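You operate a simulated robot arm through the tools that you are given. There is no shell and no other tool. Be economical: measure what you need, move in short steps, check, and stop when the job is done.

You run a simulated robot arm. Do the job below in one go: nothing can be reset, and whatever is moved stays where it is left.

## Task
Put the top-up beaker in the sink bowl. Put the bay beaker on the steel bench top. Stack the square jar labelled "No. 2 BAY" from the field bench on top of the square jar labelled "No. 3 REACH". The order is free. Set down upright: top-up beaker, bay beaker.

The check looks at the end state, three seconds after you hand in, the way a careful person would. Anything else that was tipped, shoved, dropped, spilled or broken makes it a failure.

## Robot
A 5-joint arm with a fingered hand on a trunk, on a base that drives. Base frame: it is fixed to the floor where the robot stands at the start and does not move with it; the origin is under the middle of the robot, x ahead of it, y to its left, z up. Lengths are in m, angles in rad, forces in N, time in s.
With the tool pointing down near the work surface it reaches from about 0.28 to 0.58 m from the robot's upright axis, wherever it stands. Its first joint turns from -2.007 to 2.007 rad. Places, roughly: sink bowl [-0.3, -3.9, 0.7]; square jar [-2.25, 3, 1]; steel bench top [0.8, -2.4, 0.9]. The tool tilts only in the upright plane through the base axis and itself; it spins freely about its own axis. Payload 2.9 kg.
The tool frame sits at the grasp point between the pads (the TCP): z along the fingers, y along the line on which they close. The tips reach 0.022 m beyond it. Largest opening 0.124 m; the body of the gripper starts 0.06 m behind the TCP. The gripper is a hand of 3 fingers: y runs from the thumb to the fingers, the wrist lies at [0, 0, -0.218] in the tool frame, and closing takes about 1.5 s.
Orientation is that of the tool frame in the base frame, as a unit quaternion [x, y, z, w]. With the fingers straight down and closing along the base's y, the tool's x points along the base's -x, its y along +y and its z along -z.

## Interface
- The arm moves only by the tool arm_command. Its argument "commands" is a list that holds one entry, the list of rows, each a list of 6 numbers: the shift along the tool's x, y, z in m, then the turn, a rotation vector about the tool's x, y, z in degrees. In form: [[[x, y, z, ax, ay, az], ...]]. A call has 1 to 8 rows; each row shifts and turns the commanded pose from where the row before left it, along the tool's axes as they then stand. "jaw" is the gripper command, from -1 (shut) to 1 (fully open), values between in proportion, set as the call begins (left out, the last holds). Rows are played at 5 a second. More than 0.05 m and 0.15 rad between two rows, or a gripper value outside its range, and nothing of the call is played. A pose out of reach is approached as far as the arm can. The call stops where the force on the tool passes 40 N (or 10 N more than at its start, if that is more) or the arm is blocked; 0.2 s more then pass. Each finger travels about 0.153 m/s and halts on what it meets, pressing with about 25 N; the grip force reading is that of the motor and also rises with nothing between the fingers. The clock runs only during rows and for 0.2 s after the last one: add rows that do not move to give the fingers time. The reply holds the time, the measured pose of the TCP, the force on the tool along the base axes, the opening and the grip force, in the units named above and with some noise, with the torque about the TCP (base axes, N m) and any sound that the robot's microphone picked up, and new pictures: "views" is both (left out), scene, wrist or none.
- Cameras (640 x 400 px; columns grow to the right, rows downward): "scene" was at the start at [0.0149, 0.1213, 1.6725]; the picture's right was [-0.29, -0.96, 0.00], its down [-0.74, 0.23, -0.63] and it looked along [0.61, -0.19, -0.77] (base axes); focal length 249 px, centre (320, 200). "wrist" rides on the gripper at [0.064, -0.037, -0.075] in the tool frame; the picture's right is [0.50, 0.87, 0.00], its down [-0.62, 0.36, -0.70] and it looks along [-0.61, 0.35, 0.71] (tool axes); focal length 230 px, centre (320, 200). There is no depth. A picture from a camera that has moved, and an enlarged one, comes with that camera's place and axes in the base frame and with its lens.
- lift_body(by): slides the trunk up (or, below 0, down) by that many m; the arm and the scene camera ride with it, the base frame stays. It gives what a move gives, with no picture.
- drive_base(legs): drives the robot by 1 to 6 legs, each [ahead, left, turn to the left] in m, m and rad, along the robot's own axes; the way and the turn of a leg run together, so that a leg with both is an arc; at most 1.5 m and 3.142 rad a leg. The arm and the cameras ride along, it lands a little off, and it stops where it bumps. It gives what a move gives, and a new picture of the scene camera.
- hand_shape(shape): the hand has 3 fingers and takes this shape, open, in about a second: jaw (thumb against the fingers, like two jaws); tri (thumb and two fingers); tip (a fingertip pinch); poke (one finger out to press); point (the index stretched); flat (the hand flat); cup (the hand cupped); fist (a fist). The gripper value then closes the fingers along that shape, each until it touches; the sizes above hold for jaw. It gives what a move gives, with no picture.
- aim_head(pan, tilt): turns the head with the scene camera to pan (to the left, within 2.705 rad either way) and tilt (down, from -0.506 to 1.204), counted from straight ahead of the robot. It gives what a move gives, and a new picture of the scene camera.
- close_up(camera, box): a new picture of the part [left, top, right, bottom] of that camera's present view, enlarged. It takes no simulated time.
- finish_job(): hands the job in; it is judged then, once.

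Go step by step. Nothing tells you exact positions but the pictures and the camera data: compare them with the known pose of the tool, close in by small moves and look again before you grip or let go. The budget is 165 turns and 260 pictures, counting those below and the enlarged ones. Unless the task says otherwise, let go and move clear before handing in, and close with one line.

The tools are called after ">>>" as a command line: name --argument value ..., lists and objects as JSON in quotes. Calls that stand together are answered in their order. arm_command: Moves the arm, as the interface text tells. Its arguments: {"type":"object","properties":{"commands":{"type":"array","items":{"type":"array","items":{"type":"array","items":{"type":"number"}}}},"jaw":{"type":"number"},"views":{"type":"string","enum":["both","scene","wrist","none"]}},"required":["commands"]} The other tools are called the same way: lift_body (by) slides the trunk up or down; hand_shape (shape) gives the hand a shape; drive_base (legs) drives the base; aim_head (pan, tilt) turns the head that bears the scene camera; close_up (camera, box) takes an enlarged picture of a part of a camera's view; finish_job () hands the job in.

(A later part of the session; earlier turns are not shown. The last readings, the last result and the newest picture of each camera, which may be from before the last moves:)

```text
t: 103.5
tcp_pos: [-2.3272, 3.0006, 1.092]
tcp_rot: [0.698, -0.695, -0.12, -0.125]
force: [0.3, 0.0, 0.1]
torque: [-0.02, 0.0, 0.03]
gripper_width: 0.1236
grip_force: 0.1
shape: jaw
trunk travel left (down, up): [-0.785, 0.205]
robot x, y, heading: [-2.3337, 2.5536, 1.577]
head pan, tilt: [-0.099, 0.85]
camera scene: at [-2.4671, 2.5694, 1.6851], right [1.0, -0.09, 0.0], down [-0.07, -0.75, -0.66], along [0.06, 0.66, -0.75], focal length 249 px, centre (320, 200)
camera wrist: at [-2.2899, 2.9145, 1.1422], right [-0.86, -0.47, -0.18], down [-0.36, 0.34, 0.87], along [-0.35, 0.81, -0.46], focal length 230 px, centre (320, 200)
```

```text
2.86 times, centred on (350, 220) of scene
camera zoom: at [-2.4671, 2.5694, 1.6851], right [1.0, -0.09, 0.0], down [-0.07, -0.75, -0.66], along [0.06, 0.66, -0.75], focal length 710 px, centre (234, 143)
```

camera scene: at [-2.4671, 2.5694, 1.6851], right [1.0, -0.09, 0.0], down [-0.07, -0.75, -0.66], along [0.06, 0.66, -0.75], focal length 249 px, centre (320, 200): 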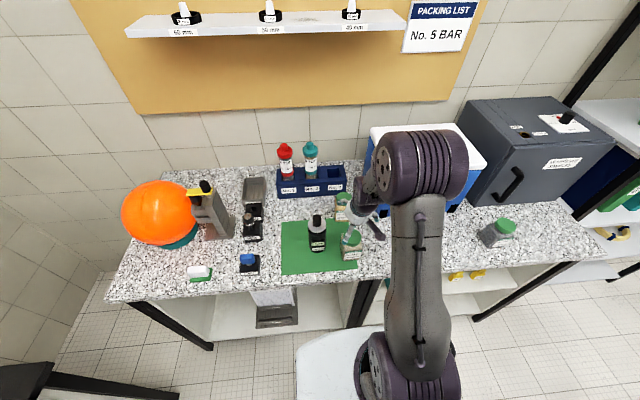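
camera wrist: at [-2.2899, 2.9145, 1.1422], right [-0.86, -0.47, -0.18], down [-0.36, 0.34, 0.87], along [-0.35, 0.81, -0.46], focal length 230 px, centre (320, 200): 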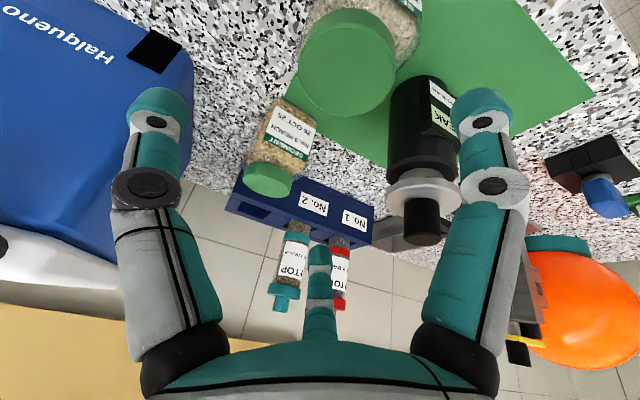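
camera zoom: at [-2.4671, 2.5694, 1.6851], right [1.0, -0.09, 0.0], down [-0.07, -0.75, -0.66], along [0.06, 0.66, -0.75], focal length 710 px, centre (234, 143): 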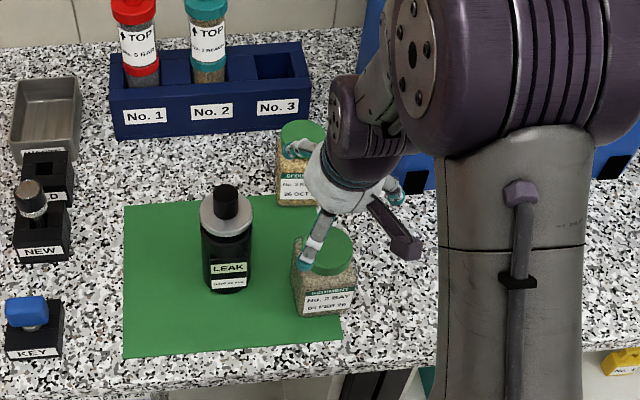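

The third jar is No. 7 SPIT (already leaning; leave it). Tool is centred above the BAY jar; I descend to grip level.

>>> arm_command --commands '[[[0.0137, -0.001, 0.0376, 0, 0, 0], [0.0137, -0.001, 0.0376, 0, 0, 0], [0, 0, 0, 0, 0, 0]]]'

>>> close_up --camera "scene" --box '[300, 190, 412, 278]'

```text
t: 104.3
tcp_pos: [-2.3255, 2.9997, 1.0134]
tcp_rot: [0.698, -0.695, -0.12, -0.125]
force: [-0.5, 0.0, -0.1]
torque: [0.01, -0.02, -0.02]
gripper_width: 0.1239
grip_force: 0.0
shape: jaw
trunk travel left (down, up): [-0.785, 0.205]
robot x, y, heading: [-2.3342, 2.5551, 1.58]
head pan, tilt: [-0.099, 0.85]
camera scene: at [-2.4672, 2.5691, 1.6851], right [1.0, -0.09, 0.0], down [-0.07, -0.75, -0.66], along [0.06, 0.66, -0.75], focal length 249 px, centre (320, 200)
camera wrist: at [-2.2885, 2.9146, 1.063], right [-0.86, -0.47, -0.18], down [-0.36, 0.34, 0.87], along [-0.35, 0.81, -0.46], focal length 230 px, centre (320, 200)
```

scene: 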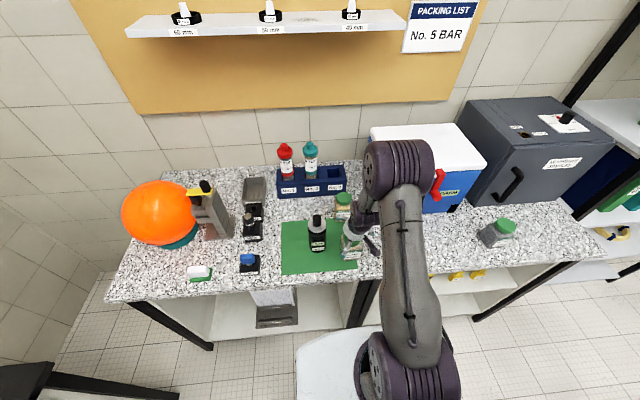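
wrist: 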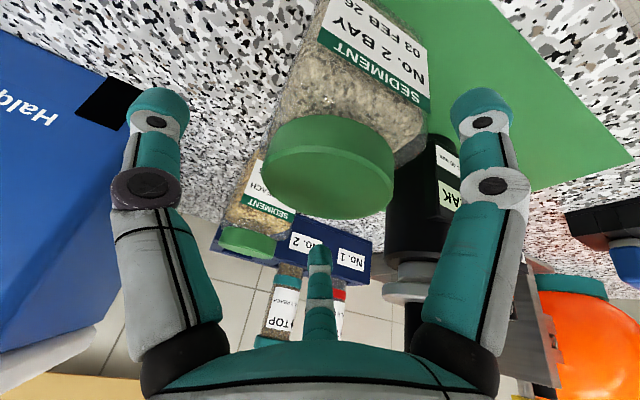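

```text
4.55 times, centred on (356, 234) of scene
camera zoom: at [-2.4672, 2.5691, 1.6851], right [1.0, -0.09, 0.0], down [-0.07, -0.75, -0.66], along [0.06, 0.66, -0.75], focal length 1130 px, centre (156, 46)
```

zoom: 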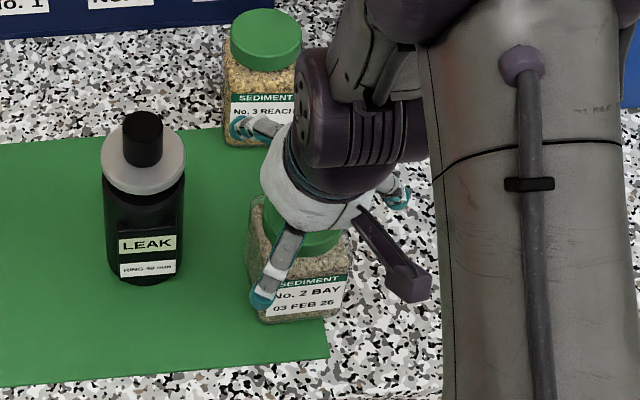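

Lid centre is slightly nearer (y≈2.993). I lower 4 cm more with a small correction, then close.

>>> arm_command --commands '[[[0.0125, -0.001, 0.018, 0, 0, 0], [0.0068, 0, 0.0188, 0, 0, 0], [0, 0, 0, 0, 0, 0]]]'

```text
t: 105.1
tcp_pos: [-2.3242, 2.9952, 0.9746]
tcp_rot: [0.698, -0.695, -0.12, -0.125]
force: [0.3, 0.9, -0.5]
torque: [-0.02, 0.0, -0.01]
gripper_width: 0.124
grip_force: 0.0
shape: jaw
trunk travel left (down, up): [-0.785, 0.205]
robot x, y, heading: [-2.3298, 2.5504, 1.579]
head pan, tilt: [-0.099, 0.85]
camera scene: at [-2.4671, 2.5696, 1.6851], right [1.0, -0.09, 0.0], down [-0.07, -0.75, -0.66], along [0.06, 0.66, -0.75], focal length 249 px, centre (320, 200)
camera wrist: at [-2.2883, 2.9084, 1.0228], right [-0.86, -0.47, -0.18], down [-0.36, 0.34, 0.87], along [-0.35, 0.81, -0.46], focal length 230 px, centre (320, 200)
```

scene: 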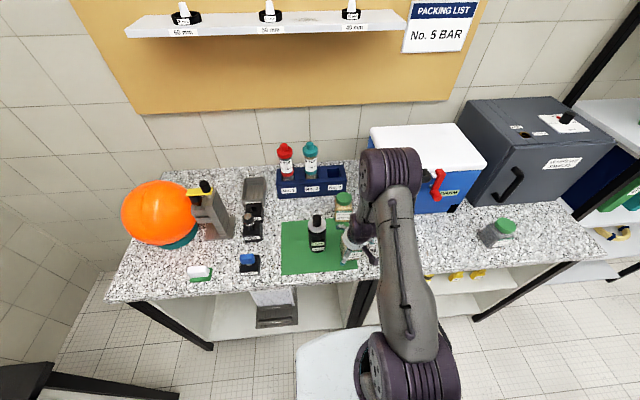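
wrist: 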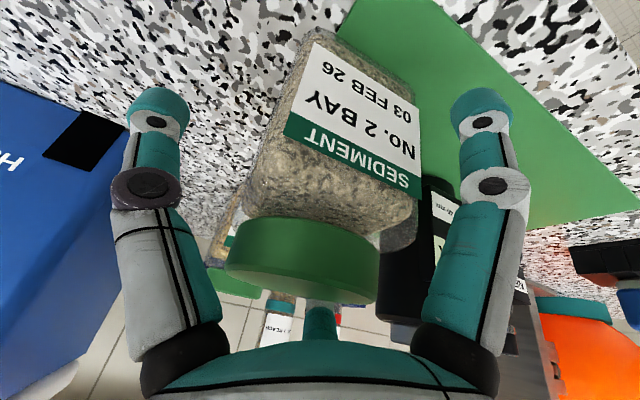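

Jar is between the fingers. Close the hand.

>>> arm_command --commands '[[[0, 0, 0, 0, 0, 0], [0, 0, 0, 0, 0, 0], [0, 0, 0, 0, 0, 0], [0, 0, 0, 0, 0, 0], [0, 0, 0, 0, 0, 0], [0, 0, 0, 0, 0, 0], [0, 0, 0, 0, 0, 0], [0, 0, 0, 0, 0, 0]]]' --jaw -1

>>> close_up --camera "scene" --box '[300, 190, 412, 278]'

```text
t: 106.9
tcp_pos: [-2.3257, 2.9939, 0.9736]
tcp_rot: [0.698, -0.695, -0.12, -0.125]
force: [2.3, -0.7, 1.5]
torque: [-0.21, -0.08, 0.04]
gripper_width: 0.066
grip_force: 24.7
shape: jaw
trunk travel left (down, up): [-0.785, 0.205]
robot x, y, heading: [-2.3312, 2.5554, 1.575]
head pan, tilt: [-0.099, 0.85]
camera scene: at [-2.4667, 2.5697, 1.6852], right [1.0, -0.09, 0.0], down [-0.07, -0.75, -0.66], along [0.06, 0.66, -0.75], focal length 249 px, centre (320, 200)
camera wrist: at [-2.288, 2.9085, 1.023], right [-0.86, -0.47, -0.18], down [-0.36, 0.34, 0.87], along [-0.35, 0.81, -0.46], focal length 230 px, centre (320, 200)
```

scene: 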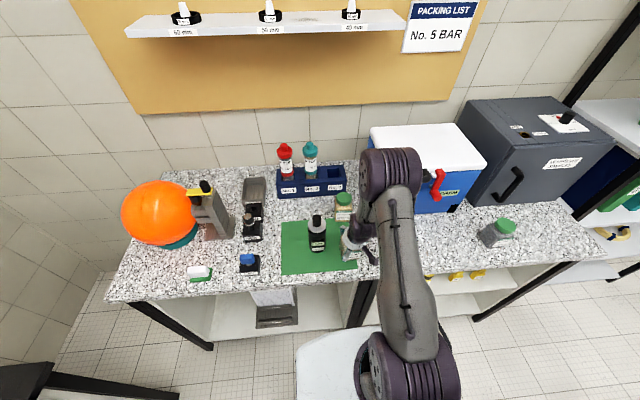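
wrist: 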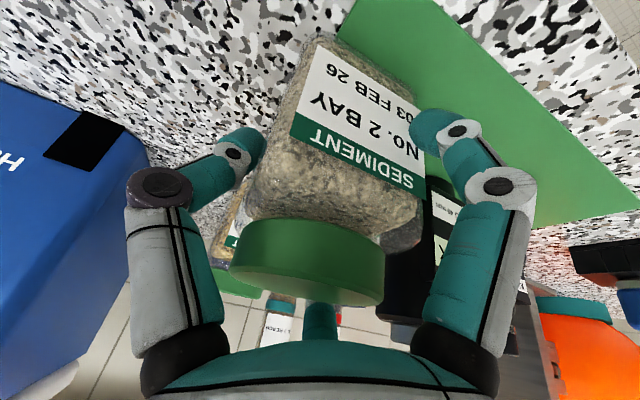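

```text
4.55 times, centred on (356, 234) of scene
camera zoom: at [-2.4667, 2.5697, 1.6852], right [1.0, -0.09, 0.0], down [-0.07, -0.75, -0.66], along [0.06, 0.66, -0.75], focal length 1130 px, centre (156, 46)
```

zoom: 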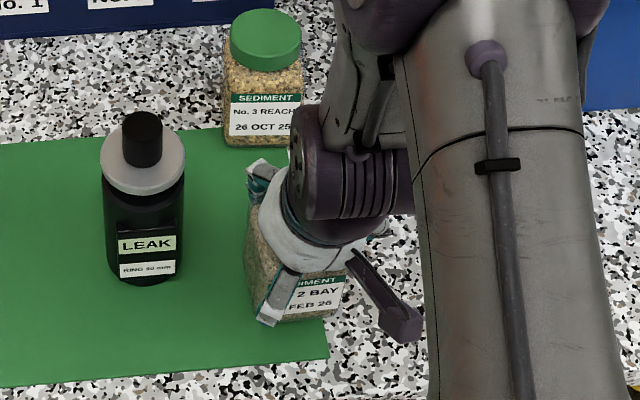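

Gripped (0.066 m). Lift straight up 16 cm and look.

>>> arm_command --commands '[[[-0.0068, 0, -0.0188, 0, 0, 0], [-0.0134, 0, -0.0369, 0, 0, 0], [-0.0134, 0, -0.0369, 0, 0, 0], [-0.0134, 0, -0.0369, 0, 0, 0], [-0.0068, 0, -0.0188, 0, 0, 0], [0, 0, 0, 0, 0, 0]]]'

>>> close_up --camera "scene" --box '[300, 150, 428, 250]'

```text
t: 108.3
tcp_pos: [-2.3259, 2.9954, 1.1307]
tcp_rot: [0.698, -0.695, -0.121, -0.125]
force: [0.2, -0.3, -4.4]
torque: [0.0, -0.01, 0.0]
gripper_width: 0.0644
grip_force: 25.0
shape: jaw
trunk travel left (down, up): [-0.785, 0.205]
robot x, y, heading: [-2.3281, 2.5571, 1.577]
head pan, tilt: [-0.099, 0.85]
camera scene: at [-2.4671, 2.5709, 1.6851], right [1.0, -0.09, 0.0], down [-0.07, -0.75, -0.66], along [0.06, 0.66, -0.75], focal length 249 px, centre (320, 200)
camera wrist: at [-2.2892, 2.9087, 1.1806], right [-0.86, -0.47, -0.18], down [-0.36, 0.34, 0.87], along [-0.35, 0.81, -0.46], focal length 230 px, centre (320, 200)
```

scene: 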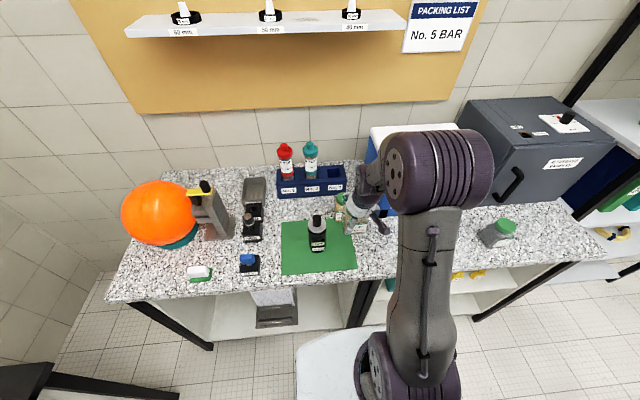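
wrist: 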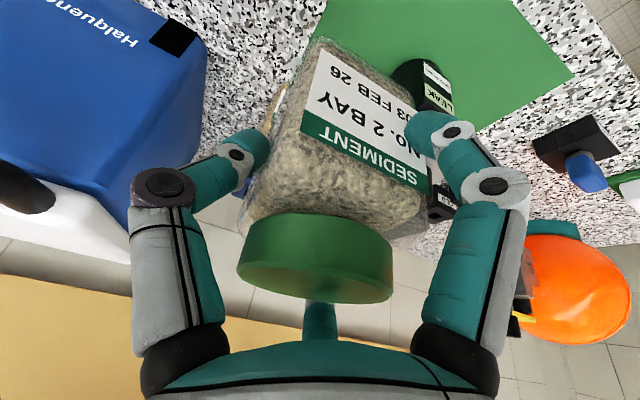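

```text
4.00 times, centred on (364, 200) of scene
camera zoom: at [-2.4671, 2.5709, 1.6851], right [1.0, -0.09, 0.0], down [-0.07, -0.75, -0.66], along [0.06, 0.66, -0.75], focal length 994 px, centre (144, 200)
```

zoom: 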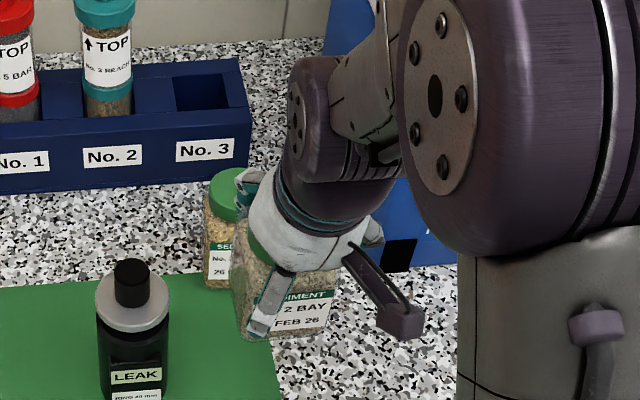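

Holding the jar well. Move forward 0.173 m above REACH.

>>> arm_command --commands '[[[-0.0203, 0, 0.0074, 0, 0, 0], [-0.0406, 0, 0.0148, 0, 0, 0], [-0.0406, 0, 0.0148, 0, 0, 0], [-0.0406, 0, 0.0148, 0, 0, 0], [-0.0203, 0, 0.0074, 0, 0, 0], [0, 0, 0, 0, 0, 0]]]'

>>> close_up --camera "scene" --box '[290, 130, 418, 230]'

```text
t: 109.7
tcp_pos: [-2.3254, 3.1673, 1.1281]
tcp_rot: [0.698, -0.695, -0.121, -0.124]
force: [-0.9, 0.1, -3.3]
torque: [0.0, -0.02, 0.01]
gripper_width: 0.0632
grip_force: 25.0
shape: jaw
trunk travel left (down, up): [-0.785, 0.205]
robot x, y, heading: [-2.3356, 2.5555, 1.58]
head pan, tilt: [-0.099, 0.85]
camera scene: at [-2.4672, 2.5701, 1.6851], right [1.0, -0.09, 0.0], down [-0.07, -0.75, -0.66], along [0.06, 0.66, -0.75], focal length 249 px, centre (320, 200)
camera wrist: at [-2.2888, 3.0813, 1.1778], right [-0.86, -0.47, -0.18], down [-0.36, 0.34, 0.87], along [-0.35, 0.81, -0.47], focal length 230 px, centre (320, 200)
```

scene: 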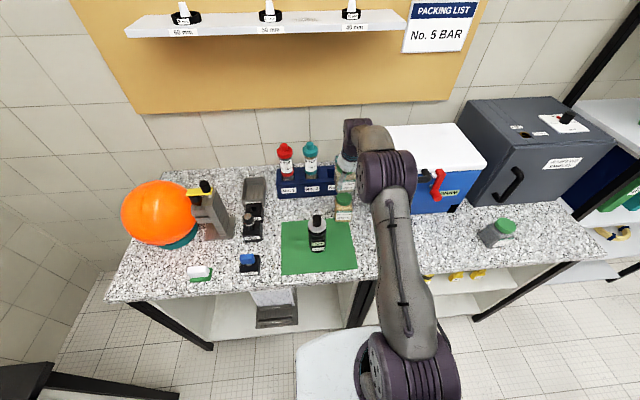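
wrist: 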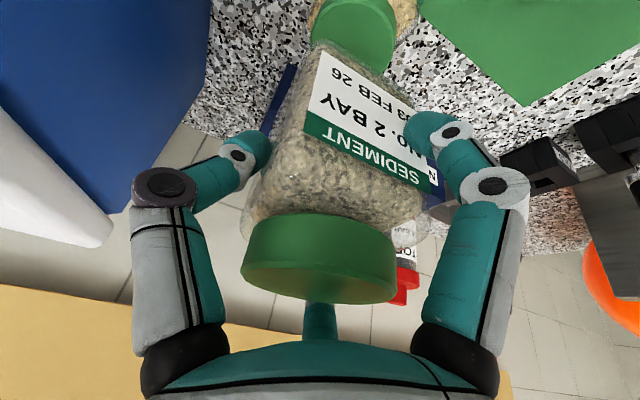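

```text
4.00 times, centred on (354, 180) of scene
camera zoom: at [-2.4672, 2.5701, 1.6851], right [1.0, -0.09, 0.0], down [-0.07, -0.75, -0.66], along [0.06, 0.66, -0.75], focal length 994 px, centre (184, 280)
```

zoom: 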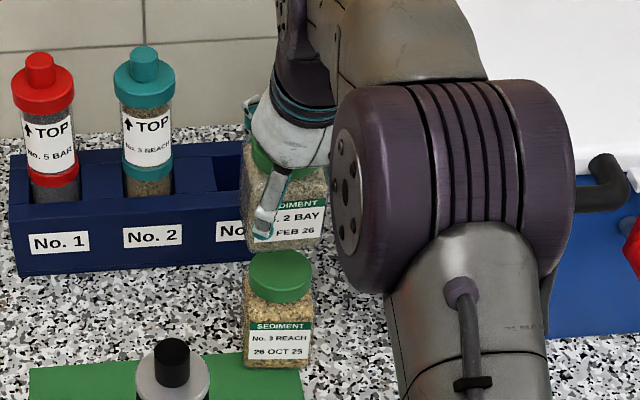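

Nice view. Relative to REACH's lid the held jar's bottom is about 11 mm too far and 6 mm too far left; I correct and lower 4 cm, then look.

>>> arm_command --commands '[[[0.0103, -0.006, -0.0038, 0, 0, 0], [0.0068, 0, 0.0188, 0, 0, 0], [0.0055, 0, 0.015, 0, 0, 0], [0, 0, 0, 0, 0, 0]]]'

>>> close_up --camera "scene" --box '[306, 150, 386, 230]'

```text
t: 110.7
tcp_pos: [-2.3217, 3.1572, 1.0917]
tcp_rot: [0.698, -0.695, -0.12, -0.126]
force: [-0.8, 0.1, -3.8]
torque: [-0.01, -0.02, -0.02]
gripper_width: 0.0634
grip_force: 25.1
shape: jaw
trunk travel left (down, up): [-0.785, 0.205]
robot x, y, heading: [-2.3301, 2.5546, 1.576]
head pan, tilt: [-0.099, 0.85]
camera scene: at [-2.4671, 2.5704, 1.6851], right [1.0, -0.09, 0.0], down [-0.07, -0.75, -0.66], along [0.06, 0.66, -0.75], focal length 249 px, centre (320, 200)
camera wrist: at [-2.285, 3.0714, 1.141], right [-0.86, -0.47, -0.18], down [-0.36, 0.34, 0.87], along [-0.35, 0.81, -0.47], focal length 230 px, centre (320, 200)
```

scene: 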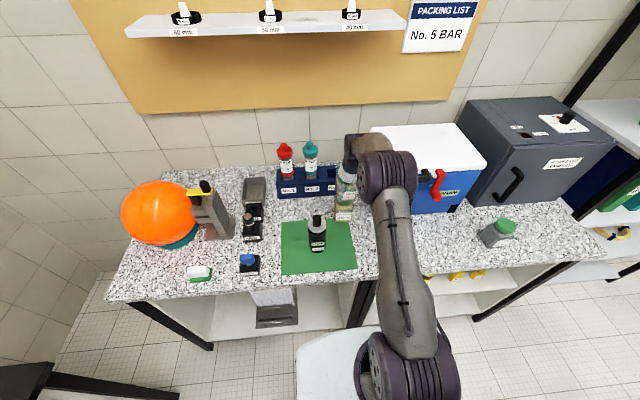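
wrist: 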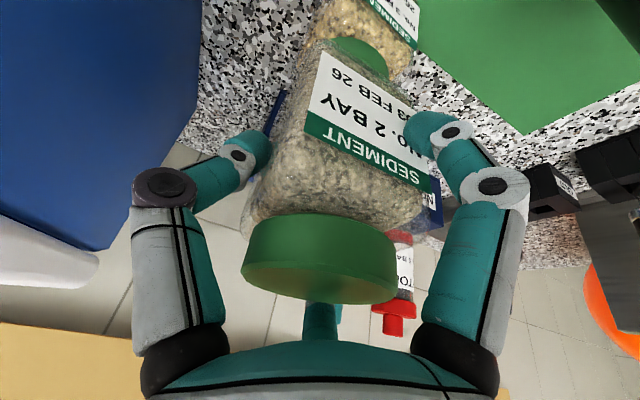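

```text
5.00 times, centred on (346, 190) of scene
camera zoom: at [-2.4671, 2.5704, 1.6851], right [1.0, -0.09, 0.0], down [-0.07, -0.75, -0.66], along [0.06, 0.66, -0.75], focal length 1243 px, centre (190, 250)
```

zoom: 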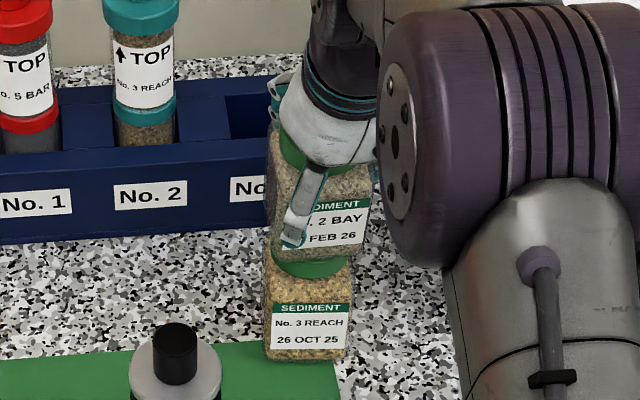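

Alignment is good now. Lower gently until contact.

>>> arm_command --commands '[[[0.0017, 0, 0.0047, 0, 0, 0], [0.0017, 0, 0.0047, 0, 0, 0], [0, 0, 0, 0, 0, 0]]]' --views "none"

>>> arm_command --commands '[[[0.0014, 0, 0.0038, 0, 0, 0], [0, 0, 0, 0, 0, 0]]]' --views "none"

```text
t: 111.5
tcp_pos: [-2.321, 3.156, 1.0861]
tcp_rot: [0.697, -0.695, -0.12, -0.127]
force: [-0.8, -3.7, 13.0]
torque: [-0.67, 0.13, 0.03]
gripper_width: 0.0626
grip_force: 25.2
shape: jaw
trunk travel left (down, up): [-0.785, 0.205]
robot x, y, heading: [-2.334, 2.5525, 1.575]
head pan, tilt: [-0.099, 0.85]
```

```text
t: 112.1
tcp_pos: [-2.3191, 3.1538, 1.081]
tcp_rot: [0.697, -0.695, -0.122, -0.128]
force: [-0.9, -4.2, 25.4]
torque: [-1.1, 0.37, -0.01]
gripper_width: 0.0618
grip_force: 24.9
shape: jaw
trunk travel left (down, up): [-0.785, 0.205]
robot x, y, heading: [-2.3317, 2.554, 1.578]
head pan, tilt: [-0.099, 0.85]
```

Contact, with force toward the front edge: the jar is slightly pitched in the grip. Look.

>>> close_up --camera "scene" --box '[306, 150, 386, 230]'

>>> close_up --camera "wrist" --box '[180, 0, 500, 320]'

```text
5.00 times, centred on (346, 190) of scene
camera zoom: at [-2.4674, 2.5633, 1.6854], right [1.0, -0.09, 0.0], down [-0.07, -0.75, -0.66], along [0.06, 0.66, -0.75], focal length 1243 px, centre (190, 250)
```

zoom: 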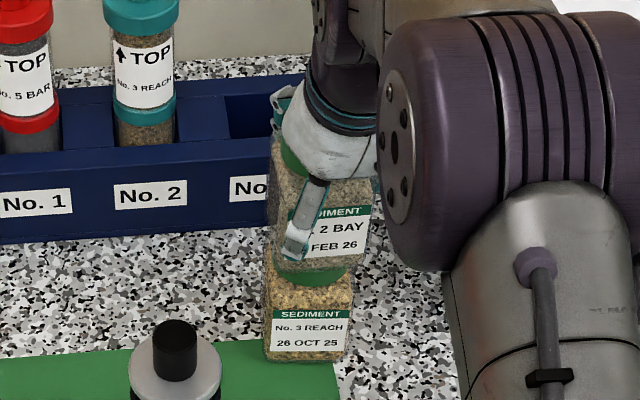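

```text
1.25 times, centred on (340, 160) of wrist
camera zoom: at [-2.2828, 3.0672, 1.1306], right [-0.86, -0.47, -0.18], down [-0.37, 0.33, 0.87], along [-0.35, 0.82, -0.46], focal length 288 px, centre (295, 250)
```

zoom: 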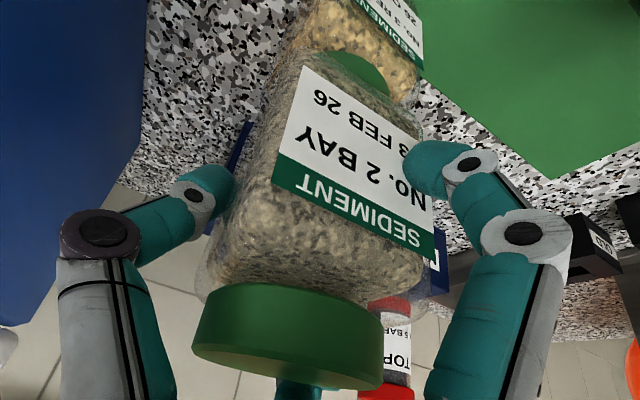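

The jar is pitched ~4° with its bottom back. I lift slightly, level it by tilting the tool 4° less, re-centre, and check.

>>> arm_command --commands '[[[-0.0034, 0, -0.0094, 0, 0, 0], [0, 0, 0, 0, 4, 0], [-0.0057, 0, 0.0018, 0, 0, 0], [0, 0, 0, 0, 0, 0]]]' --views "none"

>>> close_up --camera "wrist" --box '[180, 0, 500, 320]'

>>> close_up --camera "scene" --box '[306, 150, 386, 230]'

```text
t: 113.1
tcp_pos: [-2.3204, 3.163, 1.0861]
tcp_rot: [0.703, -0.698, -0.095, -0.1]
force: [0.2, 0.6, -3.8]
torque: [0.02, -0.02, 0.0]
gripper_width: 0.0625
grip_force: 24.8
shape: jaw
trunk travel left (down, up): [-0.785, 0.205]
robot x, y, heading: [-2.3326, 2.5537, 1.576]
head pan, tilt: [-0.099, 0.85]
```

```text
1.25 times, centred on (340, 160) of wrist
camera zoom: at [-2.2831, 3.0804, 1.1414], right [-0.86, -0.48, -0.14], down [-0.36, 0.4, 0.84], along [-0.35, 0.78, -0.52], focal length 288 px, centre (295, 250)
```

zoom: 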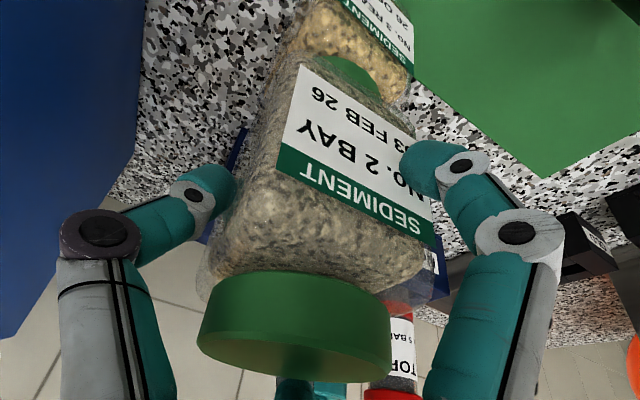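

```text
5.00 times, centred on (346, 190) of scene
camera zoom: at [-2.4671, 2.571, 1.6851], right [1.0, -0.09, 0.0], down [-0.07, -0.75, -0.66], along [0.06, 0.66, -0.75], focal length 1243 px, centre (190, 250)
```

zoom: 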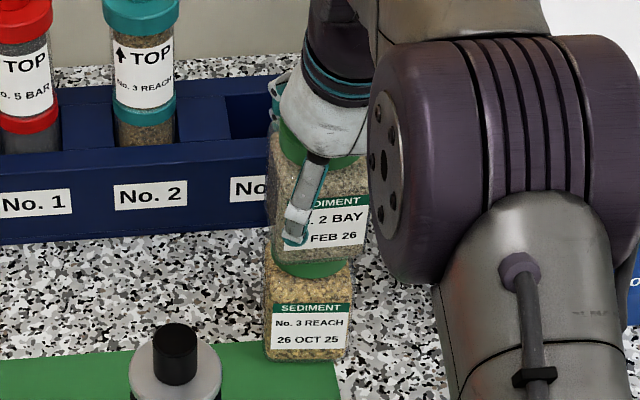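

Now free again and level. Lower in small steps.

>>> arm_command --commands '[[[0.0014, 0, 0.0048, 0, 0, 0], [0, 0, 0, 0, 0, 0]]]' --views "none"

>>> arm_command --commands '[[[0.0008, 0, 0.0029, 0, 0, 0], [0, 0, 0, 0, 0, 0]]]' --views "none"

```text
t: 113.7
tcp_pos: [-2.32, 3.162, 1.084]
tcp_rot: [0.702, -0.698, -0.097, -0.102]
force: [0.1, -2.5, 10.1]
torque: [-0.56, 0.11, 0.01]
gripper_width: 0.0626
grip_force: 24.9
shape: jaw
trunk travel left (down, up): [-0.785, 0.205]
robot x, y, heading: [-2.3315, 2.556, 1.578]
head pan, tilt: [-0.099, 0.85]
```

```text
t: 114.3
tcp_pos: [-2.3187, 3.1621, 1.0824]
tcp_rot: [0.701, -0.699, -0.097, -0.102]
force: [-0.2, -4.0, 16.5]
torque: [-0.81, 0.29, 0.1]
gripper_width: 0.0621
grip_force: 25.1
shape: jaw
trunk travel left (down, up): [-0.785, 0.205]
robot x, y, heading: [-2.3345, 2.5548, 1.574]
head pan, tilt: [-0.099, 0.85]
```

Contact confirmed, close to level. I ease off a little and open the fingers.

>>> arm_command --commands '[[[-0.0008, 0, -0.0027, 0, 0, 0], [0, 0, 0, 0, 0, 0]]]' --views "none"

>>> arm_command --commands '[[[0, 0, 0, 0, 0, 0], [0, 0, 0, 0, 0, 0], [0, 0, 0, 0, 0, 0]]]' --jaw 0.45

>>> close_up --camera "scene" --box '[306, 150, 386, 230]'

```text
t: 114.9
tcp_pos: [-2.3194, 3.1615, 1.0832]
tcp_rot: [0.702, -0.698, -0.096, -0.101]
force: [-0.6, -2.5, 9.8]
torque: [-0.55, 0.13, -0.01]
gripper_width: 0.062
grip_force: 25.3
shape: jaw
trunk travel left (down, up): [-0.785, 0.205]
robot x, y, heading: [-2.3308, 2.5544, 1.576]
head pan, tilt: [-0.099, 0.85]
```

```text
t: 115.7
tcp_pos: [-2.3186, 3.1627, 1.0827]
tcp_rot: [0.702, -0.699, -0.095, -0.102]
force: [0.7, 0.8, -0.3]
torque: [0.02, -0.05, -0.04]
gripper_width: 0.0897
grip_force: 0.1
shape: jaw
trunk travel left (down, up): [-0.785, 0.205]
robot x, y, heading: [-2.3328, 2.554, 1.574]
head pan, tilt: [-0.099, 0.85]
camera scene: at [-2.4673, 2.5694, 1.6851], right [1.0, -0.09, 0.0], down [-0.07, -0.75, -0.66], along [0.06, 0.66, -0.75], focal length 249 px, centre (320, 200)
camera wrist: at [-2.2825, 3.0804, 1.1372], right [-0.86, -0.48, -0.14], down [-0.36, 0.4, 0.84], along [-0.35, 0.78, -0.52], focal length 230 px, centre (320, 200)
```

scene: 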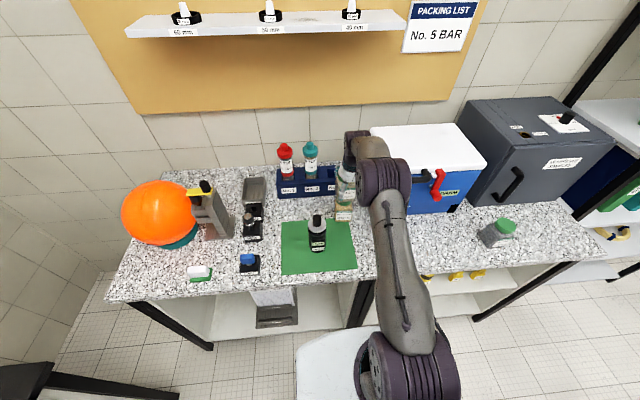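
wrist: 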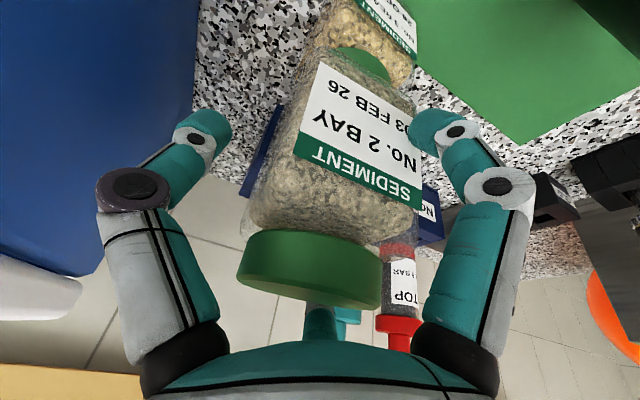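

```text
5.00 times, centred on (346, 190) of scene
camera zoom: at [-2.4673, 2.5694, 1.6851], right [1.0, -0.09, 0.0], down [-0.07, -0.75, -0.66], along [0.06, 0.66, -0.75], focal length 1243 px, centre (190, 250)
```

zoom: 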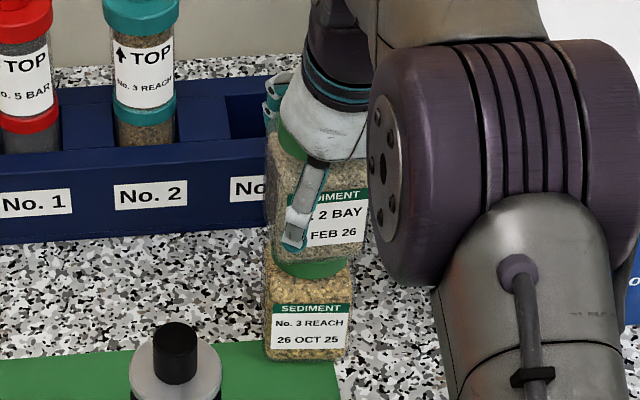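

The stack stands. Open wider and rise vertically.

>>> arm_command --commands '[[[0, 0, 0, 0, 0, 0], [0, 0, 0, 0, 0, 0], [0, 0, 0, 0, 0, 0], [-0.0055, 0, -0.0192, 0, 0, 0], [-0.011, 0, -0.0384, 0, 0, 0], [-0.011, 0, -0.0384, 0, 0, 0], [-0.011, 0, -0.0384, 0, 0, 0], [0, 0, 0, 0, 0, 0]]]' --jaw 0.95

>>> close_up --camera "scene" --box '[306, 150, 386, 230]'

```text
t: 117.5
tcp_pos: [-2.3227, 3.1613, 1.2229]
tcp_rot: [0.702, -0.699, -0.097, -0.1]
force: [0.8, 0.4, -0.5]
torque: [-0.02, 0.01, -0.02]
gripper_width: 0.1209
grip_force: 0.0
shape: jaw
trunk travel left (down, up): [-0.785, 0.205]
robot x, y, heading: [-2.3345, 2.5485, 1.58]
head pan, tilt: [-0.099, 0.85]
camera scene: at [-2.4671, 2.5699, 1.6851], right [1.0, -0.09, 0.0], down [-0.07, -0.75, -0.66], along [0.06, 0.66, -0.75], focal length 249 px, centre (320, 200)
camera wrist: at [-2.2857, 3.0782, 1.2782], right [-0.86, -0.48, -0.14], down [-0.36, 0.4, 0.84], along [-0.35, 0.78, -0.52], focal length 230 px, centre (320, 200)
```

scene: 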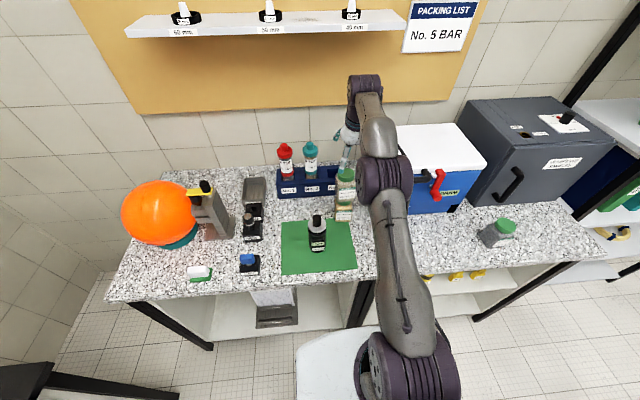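
wrist: 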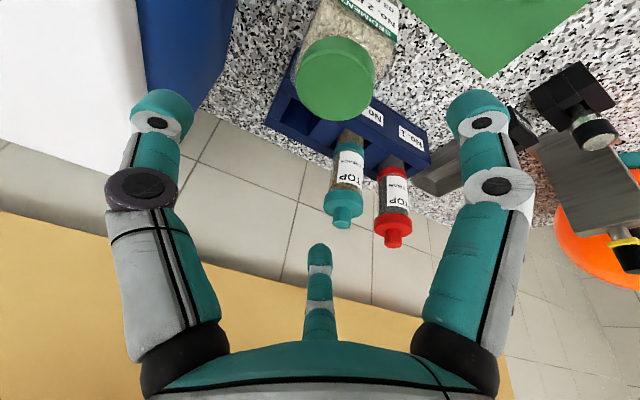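

```text
5.00 times, centred on (346, 190) of scene
camera zoom: at [-2.4671, 2.5699, 1.6851], right [1.0, -0.09, 0.0], down [-0.07, -0.75, -0.66], along [0.06, 0.66, -0.75], focal length 1243 px, centre (190, 250)
```

zoom: 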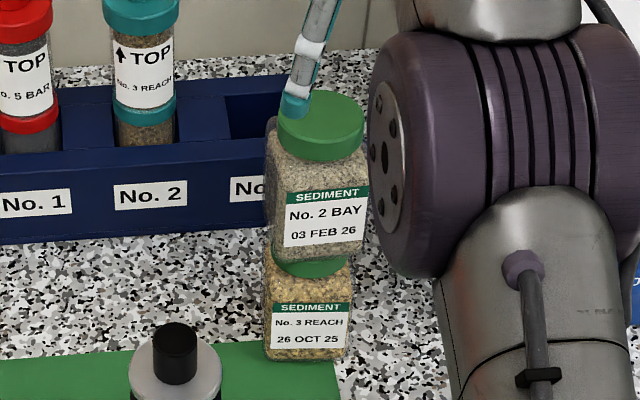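

BAY is stacked squarely on REACH. I retract the arm back over the aisle and set the tool vertical.

>>> arm_command --commands '[[[0.0433, 0, -0.0124, 0, 0, 0], [0.0433, 0, -0.0124, 0, 0, 0], [0.0433, 0, -0.0124, 0, 0, 0], [0.0433, 0, -0.0124, 0, 0, 0], [0.0433, 0, -0.0124, 0, 0, 0], [0.0433, 0, -0.0124, 0, 0, 0], [0, 0, 0, 0, 8, 0], [0, 0, 0, 0, 8, 0]]]' --views "none"

>>> lift_body --by 0.15

>>> drive_base --legs '[[-0.35, 0, 0], [0, -1.5, 0], [0, -0.55, 0], [-1.15, 0, 0]]'

```text
t: 119.3
tcp_pos: [-2.3224, 2.8945, 1.2229]
tcp_rot: [0.709, -0.705, 0.0, 0.001]
force: [0.0, 0.0, 0.7]
torque: [0.02, 0.02, 0.03]
gripper_width: 0.1207
grip_force: 0.0
shape: jaw
out of reach, approached as far as the arm can: row 6
trunk travel left (down, up): [-0.785, 0.205]
robot x, y, heading: [-2.3372, 2.5565, 1.576]
head pan, tilt: [-0.099, 0.85]
```

```text
t: 121.0
tcp_pos: [-2.3216, 2.894, 1.373]
tcp_rot: [0.709, -0.705, 0.0, 0.0]
force: [-0.5, -0.1, 0.8]
torque: [-0.01, -0.03, 0.01]
gripper_width: 0.1211
grip_force: 0.1
shape: jaw
trunk travel left (down, up): [-0.935, 0.055]
robot x, y, heading: [-2.3298, 2.5541, 1.575]
head pan, tilt: [-0.099, 0.85]
```

```text
t: 138.6
tcp_pos: [-0.272, 1.382, 1.3723]
tcp_rot: [0.714, -0.7, -0.001, 0.0]
force: [-0.8, -0.7, 0.5]
torque: [0.01, -0.04, 0.0]
gripper_width: 0.1206
grip_force: 0.1
shape: jaw
trunk travel left (down, up): [-0.935, 0.055]
robot x, y, heading: [-0.2759, 1.0433, 1.591]
head pan, tilt: [-0.099, 0.85]
camera scene: at [-0.4122, 1.0565, 1.8351], right [1.0, -0.08, 0.0], down [-0.06, -0.75, -0.66], along [0.05, 0.66, -0.75], focal length 249 px, centre (320, 200)
```

scene: 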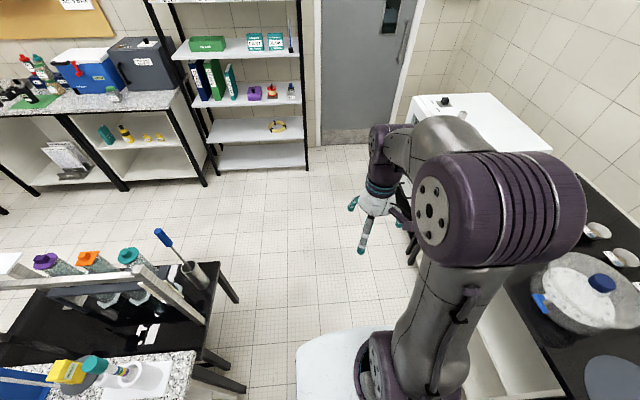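

Now turn to face the black bench (heading 0) and look down at the mat.

>>> drive_base --legs '[[0, 0, -1.591]]'

>>> aim_head --pan 0.0 --tilt 0.85

>>> close_up --camera "scene" --box '[220, 60, 380, 180]'

```text
t: 142.9
tcp_pos: [0.0624, 1.028, 1.373]
tcp_rot: [0.002, 1.0, 0.001, 0.001]
force: [-0.4, 0.5, 0.6]
torque: [0.03, -0.02, -0.03]
gripper_width: 0.1208
grip_force: 0.0
shape: jaw
trunk travel left (down, up): [-0.935, 0.055]
robot x, y, heading: [-0.2784, 1.0425, -0.004]
head pan, tilt: [-0.099, 0.85]
camera scene: at [-0.2564, 1.178, 1.8351], right [-0.1, -0.99, 0.0], down [-0.75, 0.08, -0.66], along [0.66, -0.07, -0.75], focal length 249 px, centre (320, 200)
```

scene: 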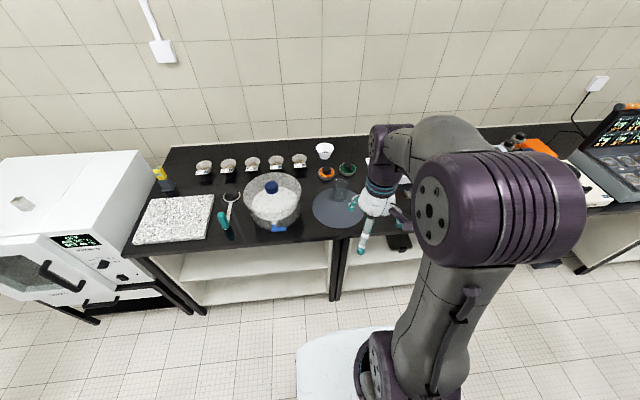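

```text
t: 143.5
tcp_pos: [0.0618, 1.027, 1.3718]
tcp_rot: [0.003, 1.0, 0.0, 0.0]
force: [0.1, -0.5, -0.3]
torque: [0.01, -0.01, 0.01]
gripper_width: 0.1207
grip_force: 0.0
shape: jaw
trunk travel left (down, up): [-0.935, 0.055]
robot x, y, heading: [-0.2779, 1.0421, -0.008]
head pan, tilt: [0.0, 0.85]
camera scene: at [-0.2559, 1.1857, 1.8351], right [-0.01, -1.0, 0.0], down [-0.75, 0.0, -0.66], along [0.66, 0.0, -0.75], focal length 249 px, centre (320, 200)
```

scene: 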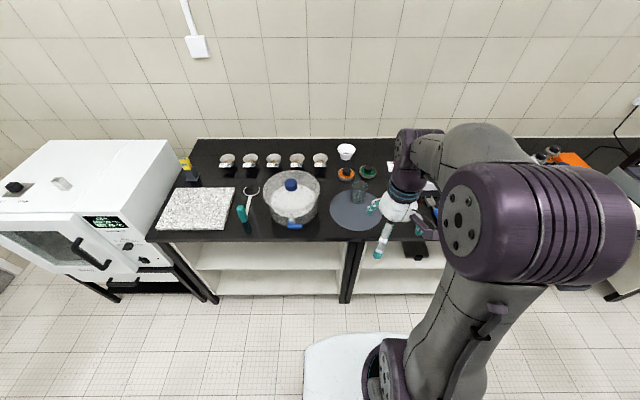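

```text
3.33 times, centred on (300, 120) of scene
camera zoom: at [-0.2559, 1.1857, 1.8351], right [-0.01, -1.0, 0.0], down [-0.75, 0.0, -0.66], along [0.66, 0.0, -0.75], focal length 829 px, centre (387, 467)
```

zoom: 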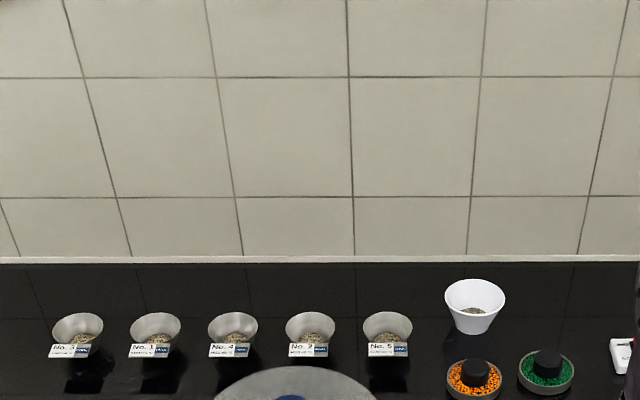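

The bay beaker is at about (0.565, 0.99). I drive up and hover above it.

>>> drive_base --legs '[[0.285, -0.05, 0.006]]'

>>> lift_body --by -0.1

>>> aim_head --pan -0.2 --tilt 0.9

>>> close_up --camera "wrist" --box '[0, 0, 640, 400]'

```text
t: 145.5
tcp_pos: [0.341, 0.9805, 1.3724]
tcp_rot: [-0.004, 1.0, 0.0, 0.001]
force: [0.6, 0.2, 0.4]
torque: [0.0, 0.02, 0.0]
gripper_width: 0.1207
grip_force: 0.1
shape: jaw
trunk travel left (down, up): [-0.935, 0.055]
robot x, y, heading: [0.0049, 0.9879, 0.007]
head pan, tilt: [0.0, 0.85]
camera scene: at [0.0203, 1.1348, 1.8351], right [0.01, -1.0, 0.0], down [-0.75, -0.01, -0.66], along [0.66, 0.0, -0.75], focal length 249 px, centre (320, 200)
```

scene: 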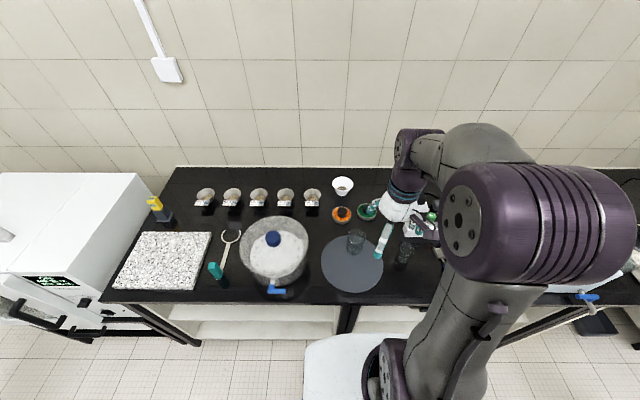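

```text
t: 146.8
tcp_pos: [0.3427, 0.982, 1.2717]
tcp_rot: [-0.003, 1.0, -0.001, 0.0]
force: [-0.3, -0.1, -0.1]
torque: [-0.01, 0.01, -0.01]
gripper_width: 0.1205
grip_force: 0.1
shape: jaw
trunk travel left (down, up): [-0.835, 0.155]
robot x, y, heading: [0.0012, 0.9889, 0.007]
head pan, tilt: [0.0, 0.85]
```

```text
t: 147.6
tcp_pos: [0.3423, 0.9813, 1.272]
tcp_rot: [-0.003, 1.0, 0.0, 0.0]
force: [-0.8, 0.0, -1.3]
torque: [-0.04, 0.03, 0.01]
gripper_width: 0.1206
grip_force: 0.1
shape: jaw
trunk travel left (down, up): [-0.835, 0.155]
robot x, y, heading: [0.0027, 0.9917, 0.004]
head pan, tilt: [-0.201, 0.901]
camera scene: at [0.018, 1.1195, 1.7313], right [-0.19, -0.98, 0.0], down [-0.77, 0.15, -0.62], along [0.61, -0.12, -0.78], focal length 249 px, centre (320, 200)
```

scene: 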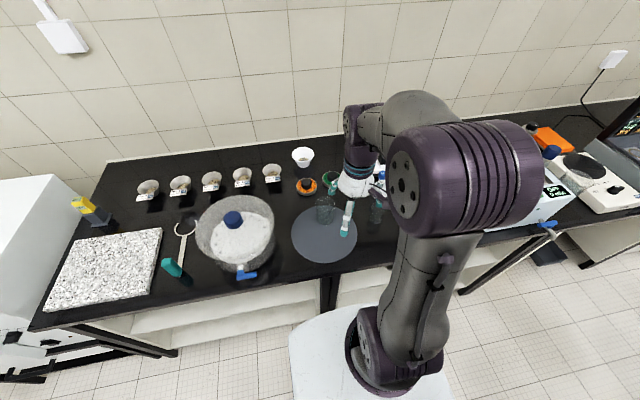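

```text
1.00 times, centred on (320, 200) of wrist (not enlarged: the box is as wide or as high as the picture)
camera zoom: at [0.2787, 0.9432, 1.3477], right [-0.51, 0.86, 0.0], down [0.61, 0.36, 0.7], along [0.6, 0.36, -0.71], focal length 230 px, centre (320, 200)
```

zoom: 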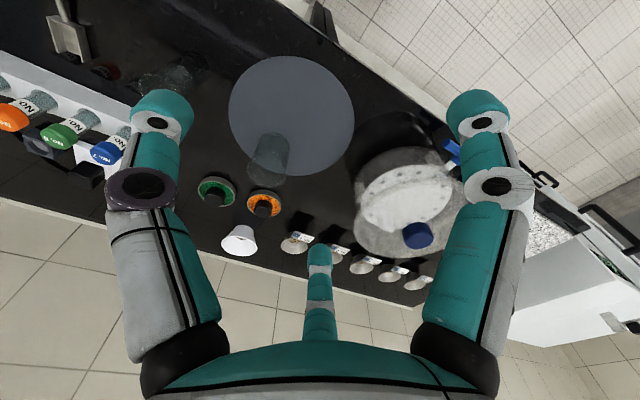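

Bay beaker at about (0.563, 0.990). I move above it with a 12° outward tilt.

>>> arm_command --commands '[[[-0.044, 0.002, 0, 0, 0, 0], [-0.044, 0.002, 0, 0, 0, 0], [-0.044, 0.002, 0, 0, 0, 0], [0, 0, 0, 0, -8, 0], [0, 0, 0, 0, -4, 0], [-0.043, 0.002, 0.0092, 0, 0, 0], [-0.043, 0.001, 0.0092, 0, 0, 0], [0, 0, 0, 0, 0, 0]]]' --jaw 1

```text
t: 149.4
tcp_pos: [0.5593, 0.9942, 1.2722]
tcp_rot: [-0.004, 0.995, 0.001, 0.104]
force: [0.0, 0.5, -0.5]
torque: [-0.01, 0.01, 0.01]
gripper_width: 0.1241
grip_force: 0.0
shape: jaw
trunk travel left (down, up): [-0.835, 0.155]
robot x, y, heading: [0.0028, 0.989, 0.007]
head pan, tilt: [-0.201, 0.901]
camera scene: at [0.0163, 1.1193, 1.7313], right [-0.19, -0.98, 0.0], down [-0.77, 0.15, -0.62], along [0.61, -0.12, -0.78], focal length 249 px, centre (320, 200)
camera wrist: at [0.4819, 0.9563, 1.3326], right [-0.5, 0.86, -0.1], down [0.45, 0.36, 0.81], along [0.74, 0.36, -0.57], focal length 230 px, centre (320, 200)
```

scene: 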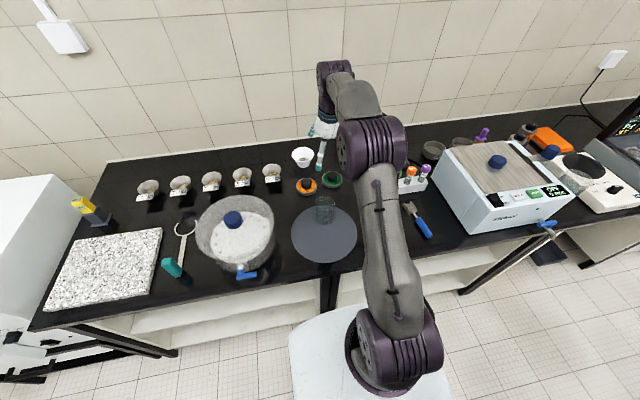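
wrist: 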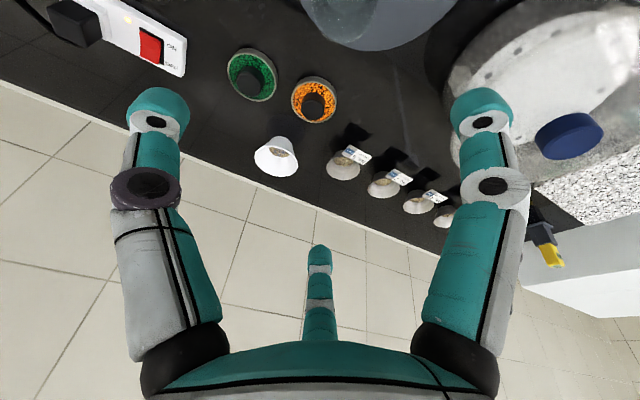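

Good. Zoom on the beaker while the arm is clear of it.

>>> close_up --camera "scene" --box '[290, 170, 370, 230]'

>>> arm_command --commands '[[[0.0083, 0, 0.0391, 0, 0, 0], [0.0083, 0, 0.0391, 0, 0, 0], [0.0083, 0, 0.0391, 0, 0, 0], [0.0083, 0, 0.0391, 0, 0, 0], [0, 0, 0, 0, 0, 0]]]'

>>> close_up --camera "scene" --box '[290, 140, 370, 240]'

```text
6.67 times, centred on (330, 200) of scene
camera zoom: at [0.0163, 1.1193, 1.7313], right [-0.19, -0.98, 0.0], down [-0.77, 0.15, -0.62], along [0.61, -0.12, -0.78], focal length 1657 px, centre (253, 200)
```

zoom: 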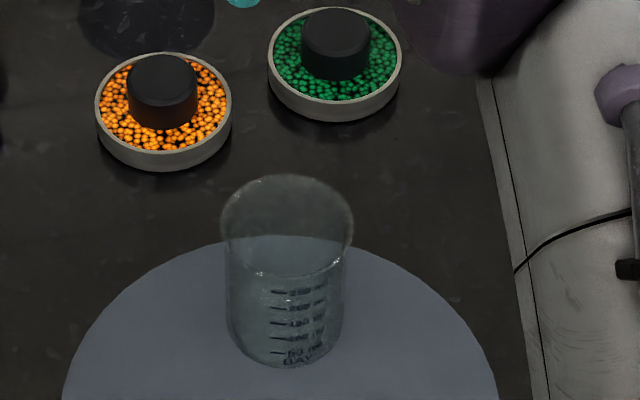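

```text
t: 150.6
tcp_pos: [0.5613, 0.992, 1.1105]
tcp_rot: [-0.003, 0.995, -0.001, 0.104]
force: [0.0, 0.3, -0.5]
torque: [0.02, -0.02, 0.0]
gripper_width: 0.1239
grip_force: 0.0
shape: jaw
trunk travel left (down, up): [-0.835, 0.155]
robot x, y, heading: [0.0028, 0.994, 0.008]
head pan, tilt: [-0.201, 0.901]
camera scene: at [0.0174, 1.1194, 1.7313], right [-0.19, -0.98, 0.0], down [-0.77, 0.15, -0.62], along [0.61, -0.12, -0.78], focal length 249 px, centre (320, 200)
camera wrist: at [0.484, 0.9542, 1.1705], right [-0.5, 0.86, -0.11], down [0.46, 0.36, 0.81], along [0.74, 0.36, -0.57], focal length 230 px, centre (320, 200)
```

scene: 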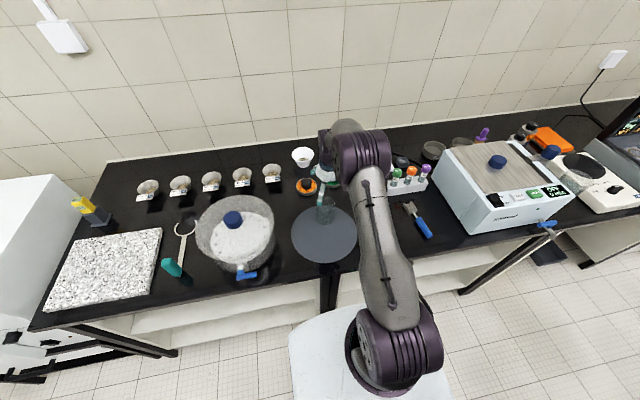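
wrist: 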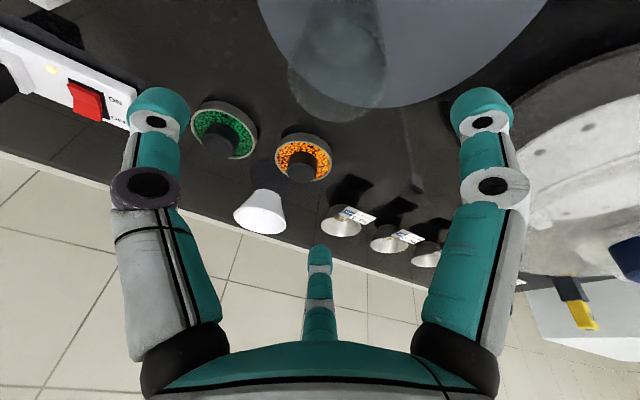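

```text
4.00 times, centred on (330, 190) of scene
camera zoom: at [0.0174, 1.1194, 1.7313], right [-0.19, -0.98, 0.0], down [-0.77, 0.15, -0.62], along [0.61, -0.12, -0.78], focal length 994 px, centre (280, 240)
```

zoom: 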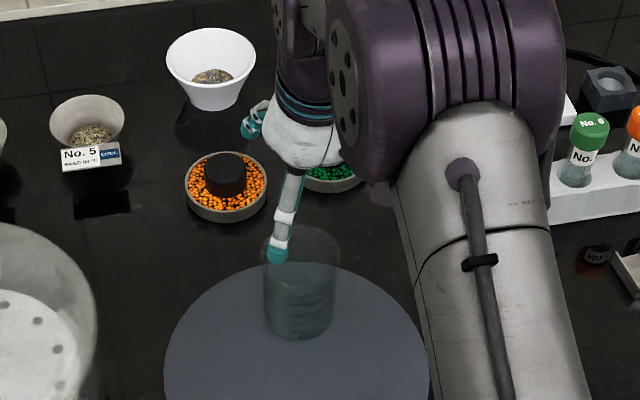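

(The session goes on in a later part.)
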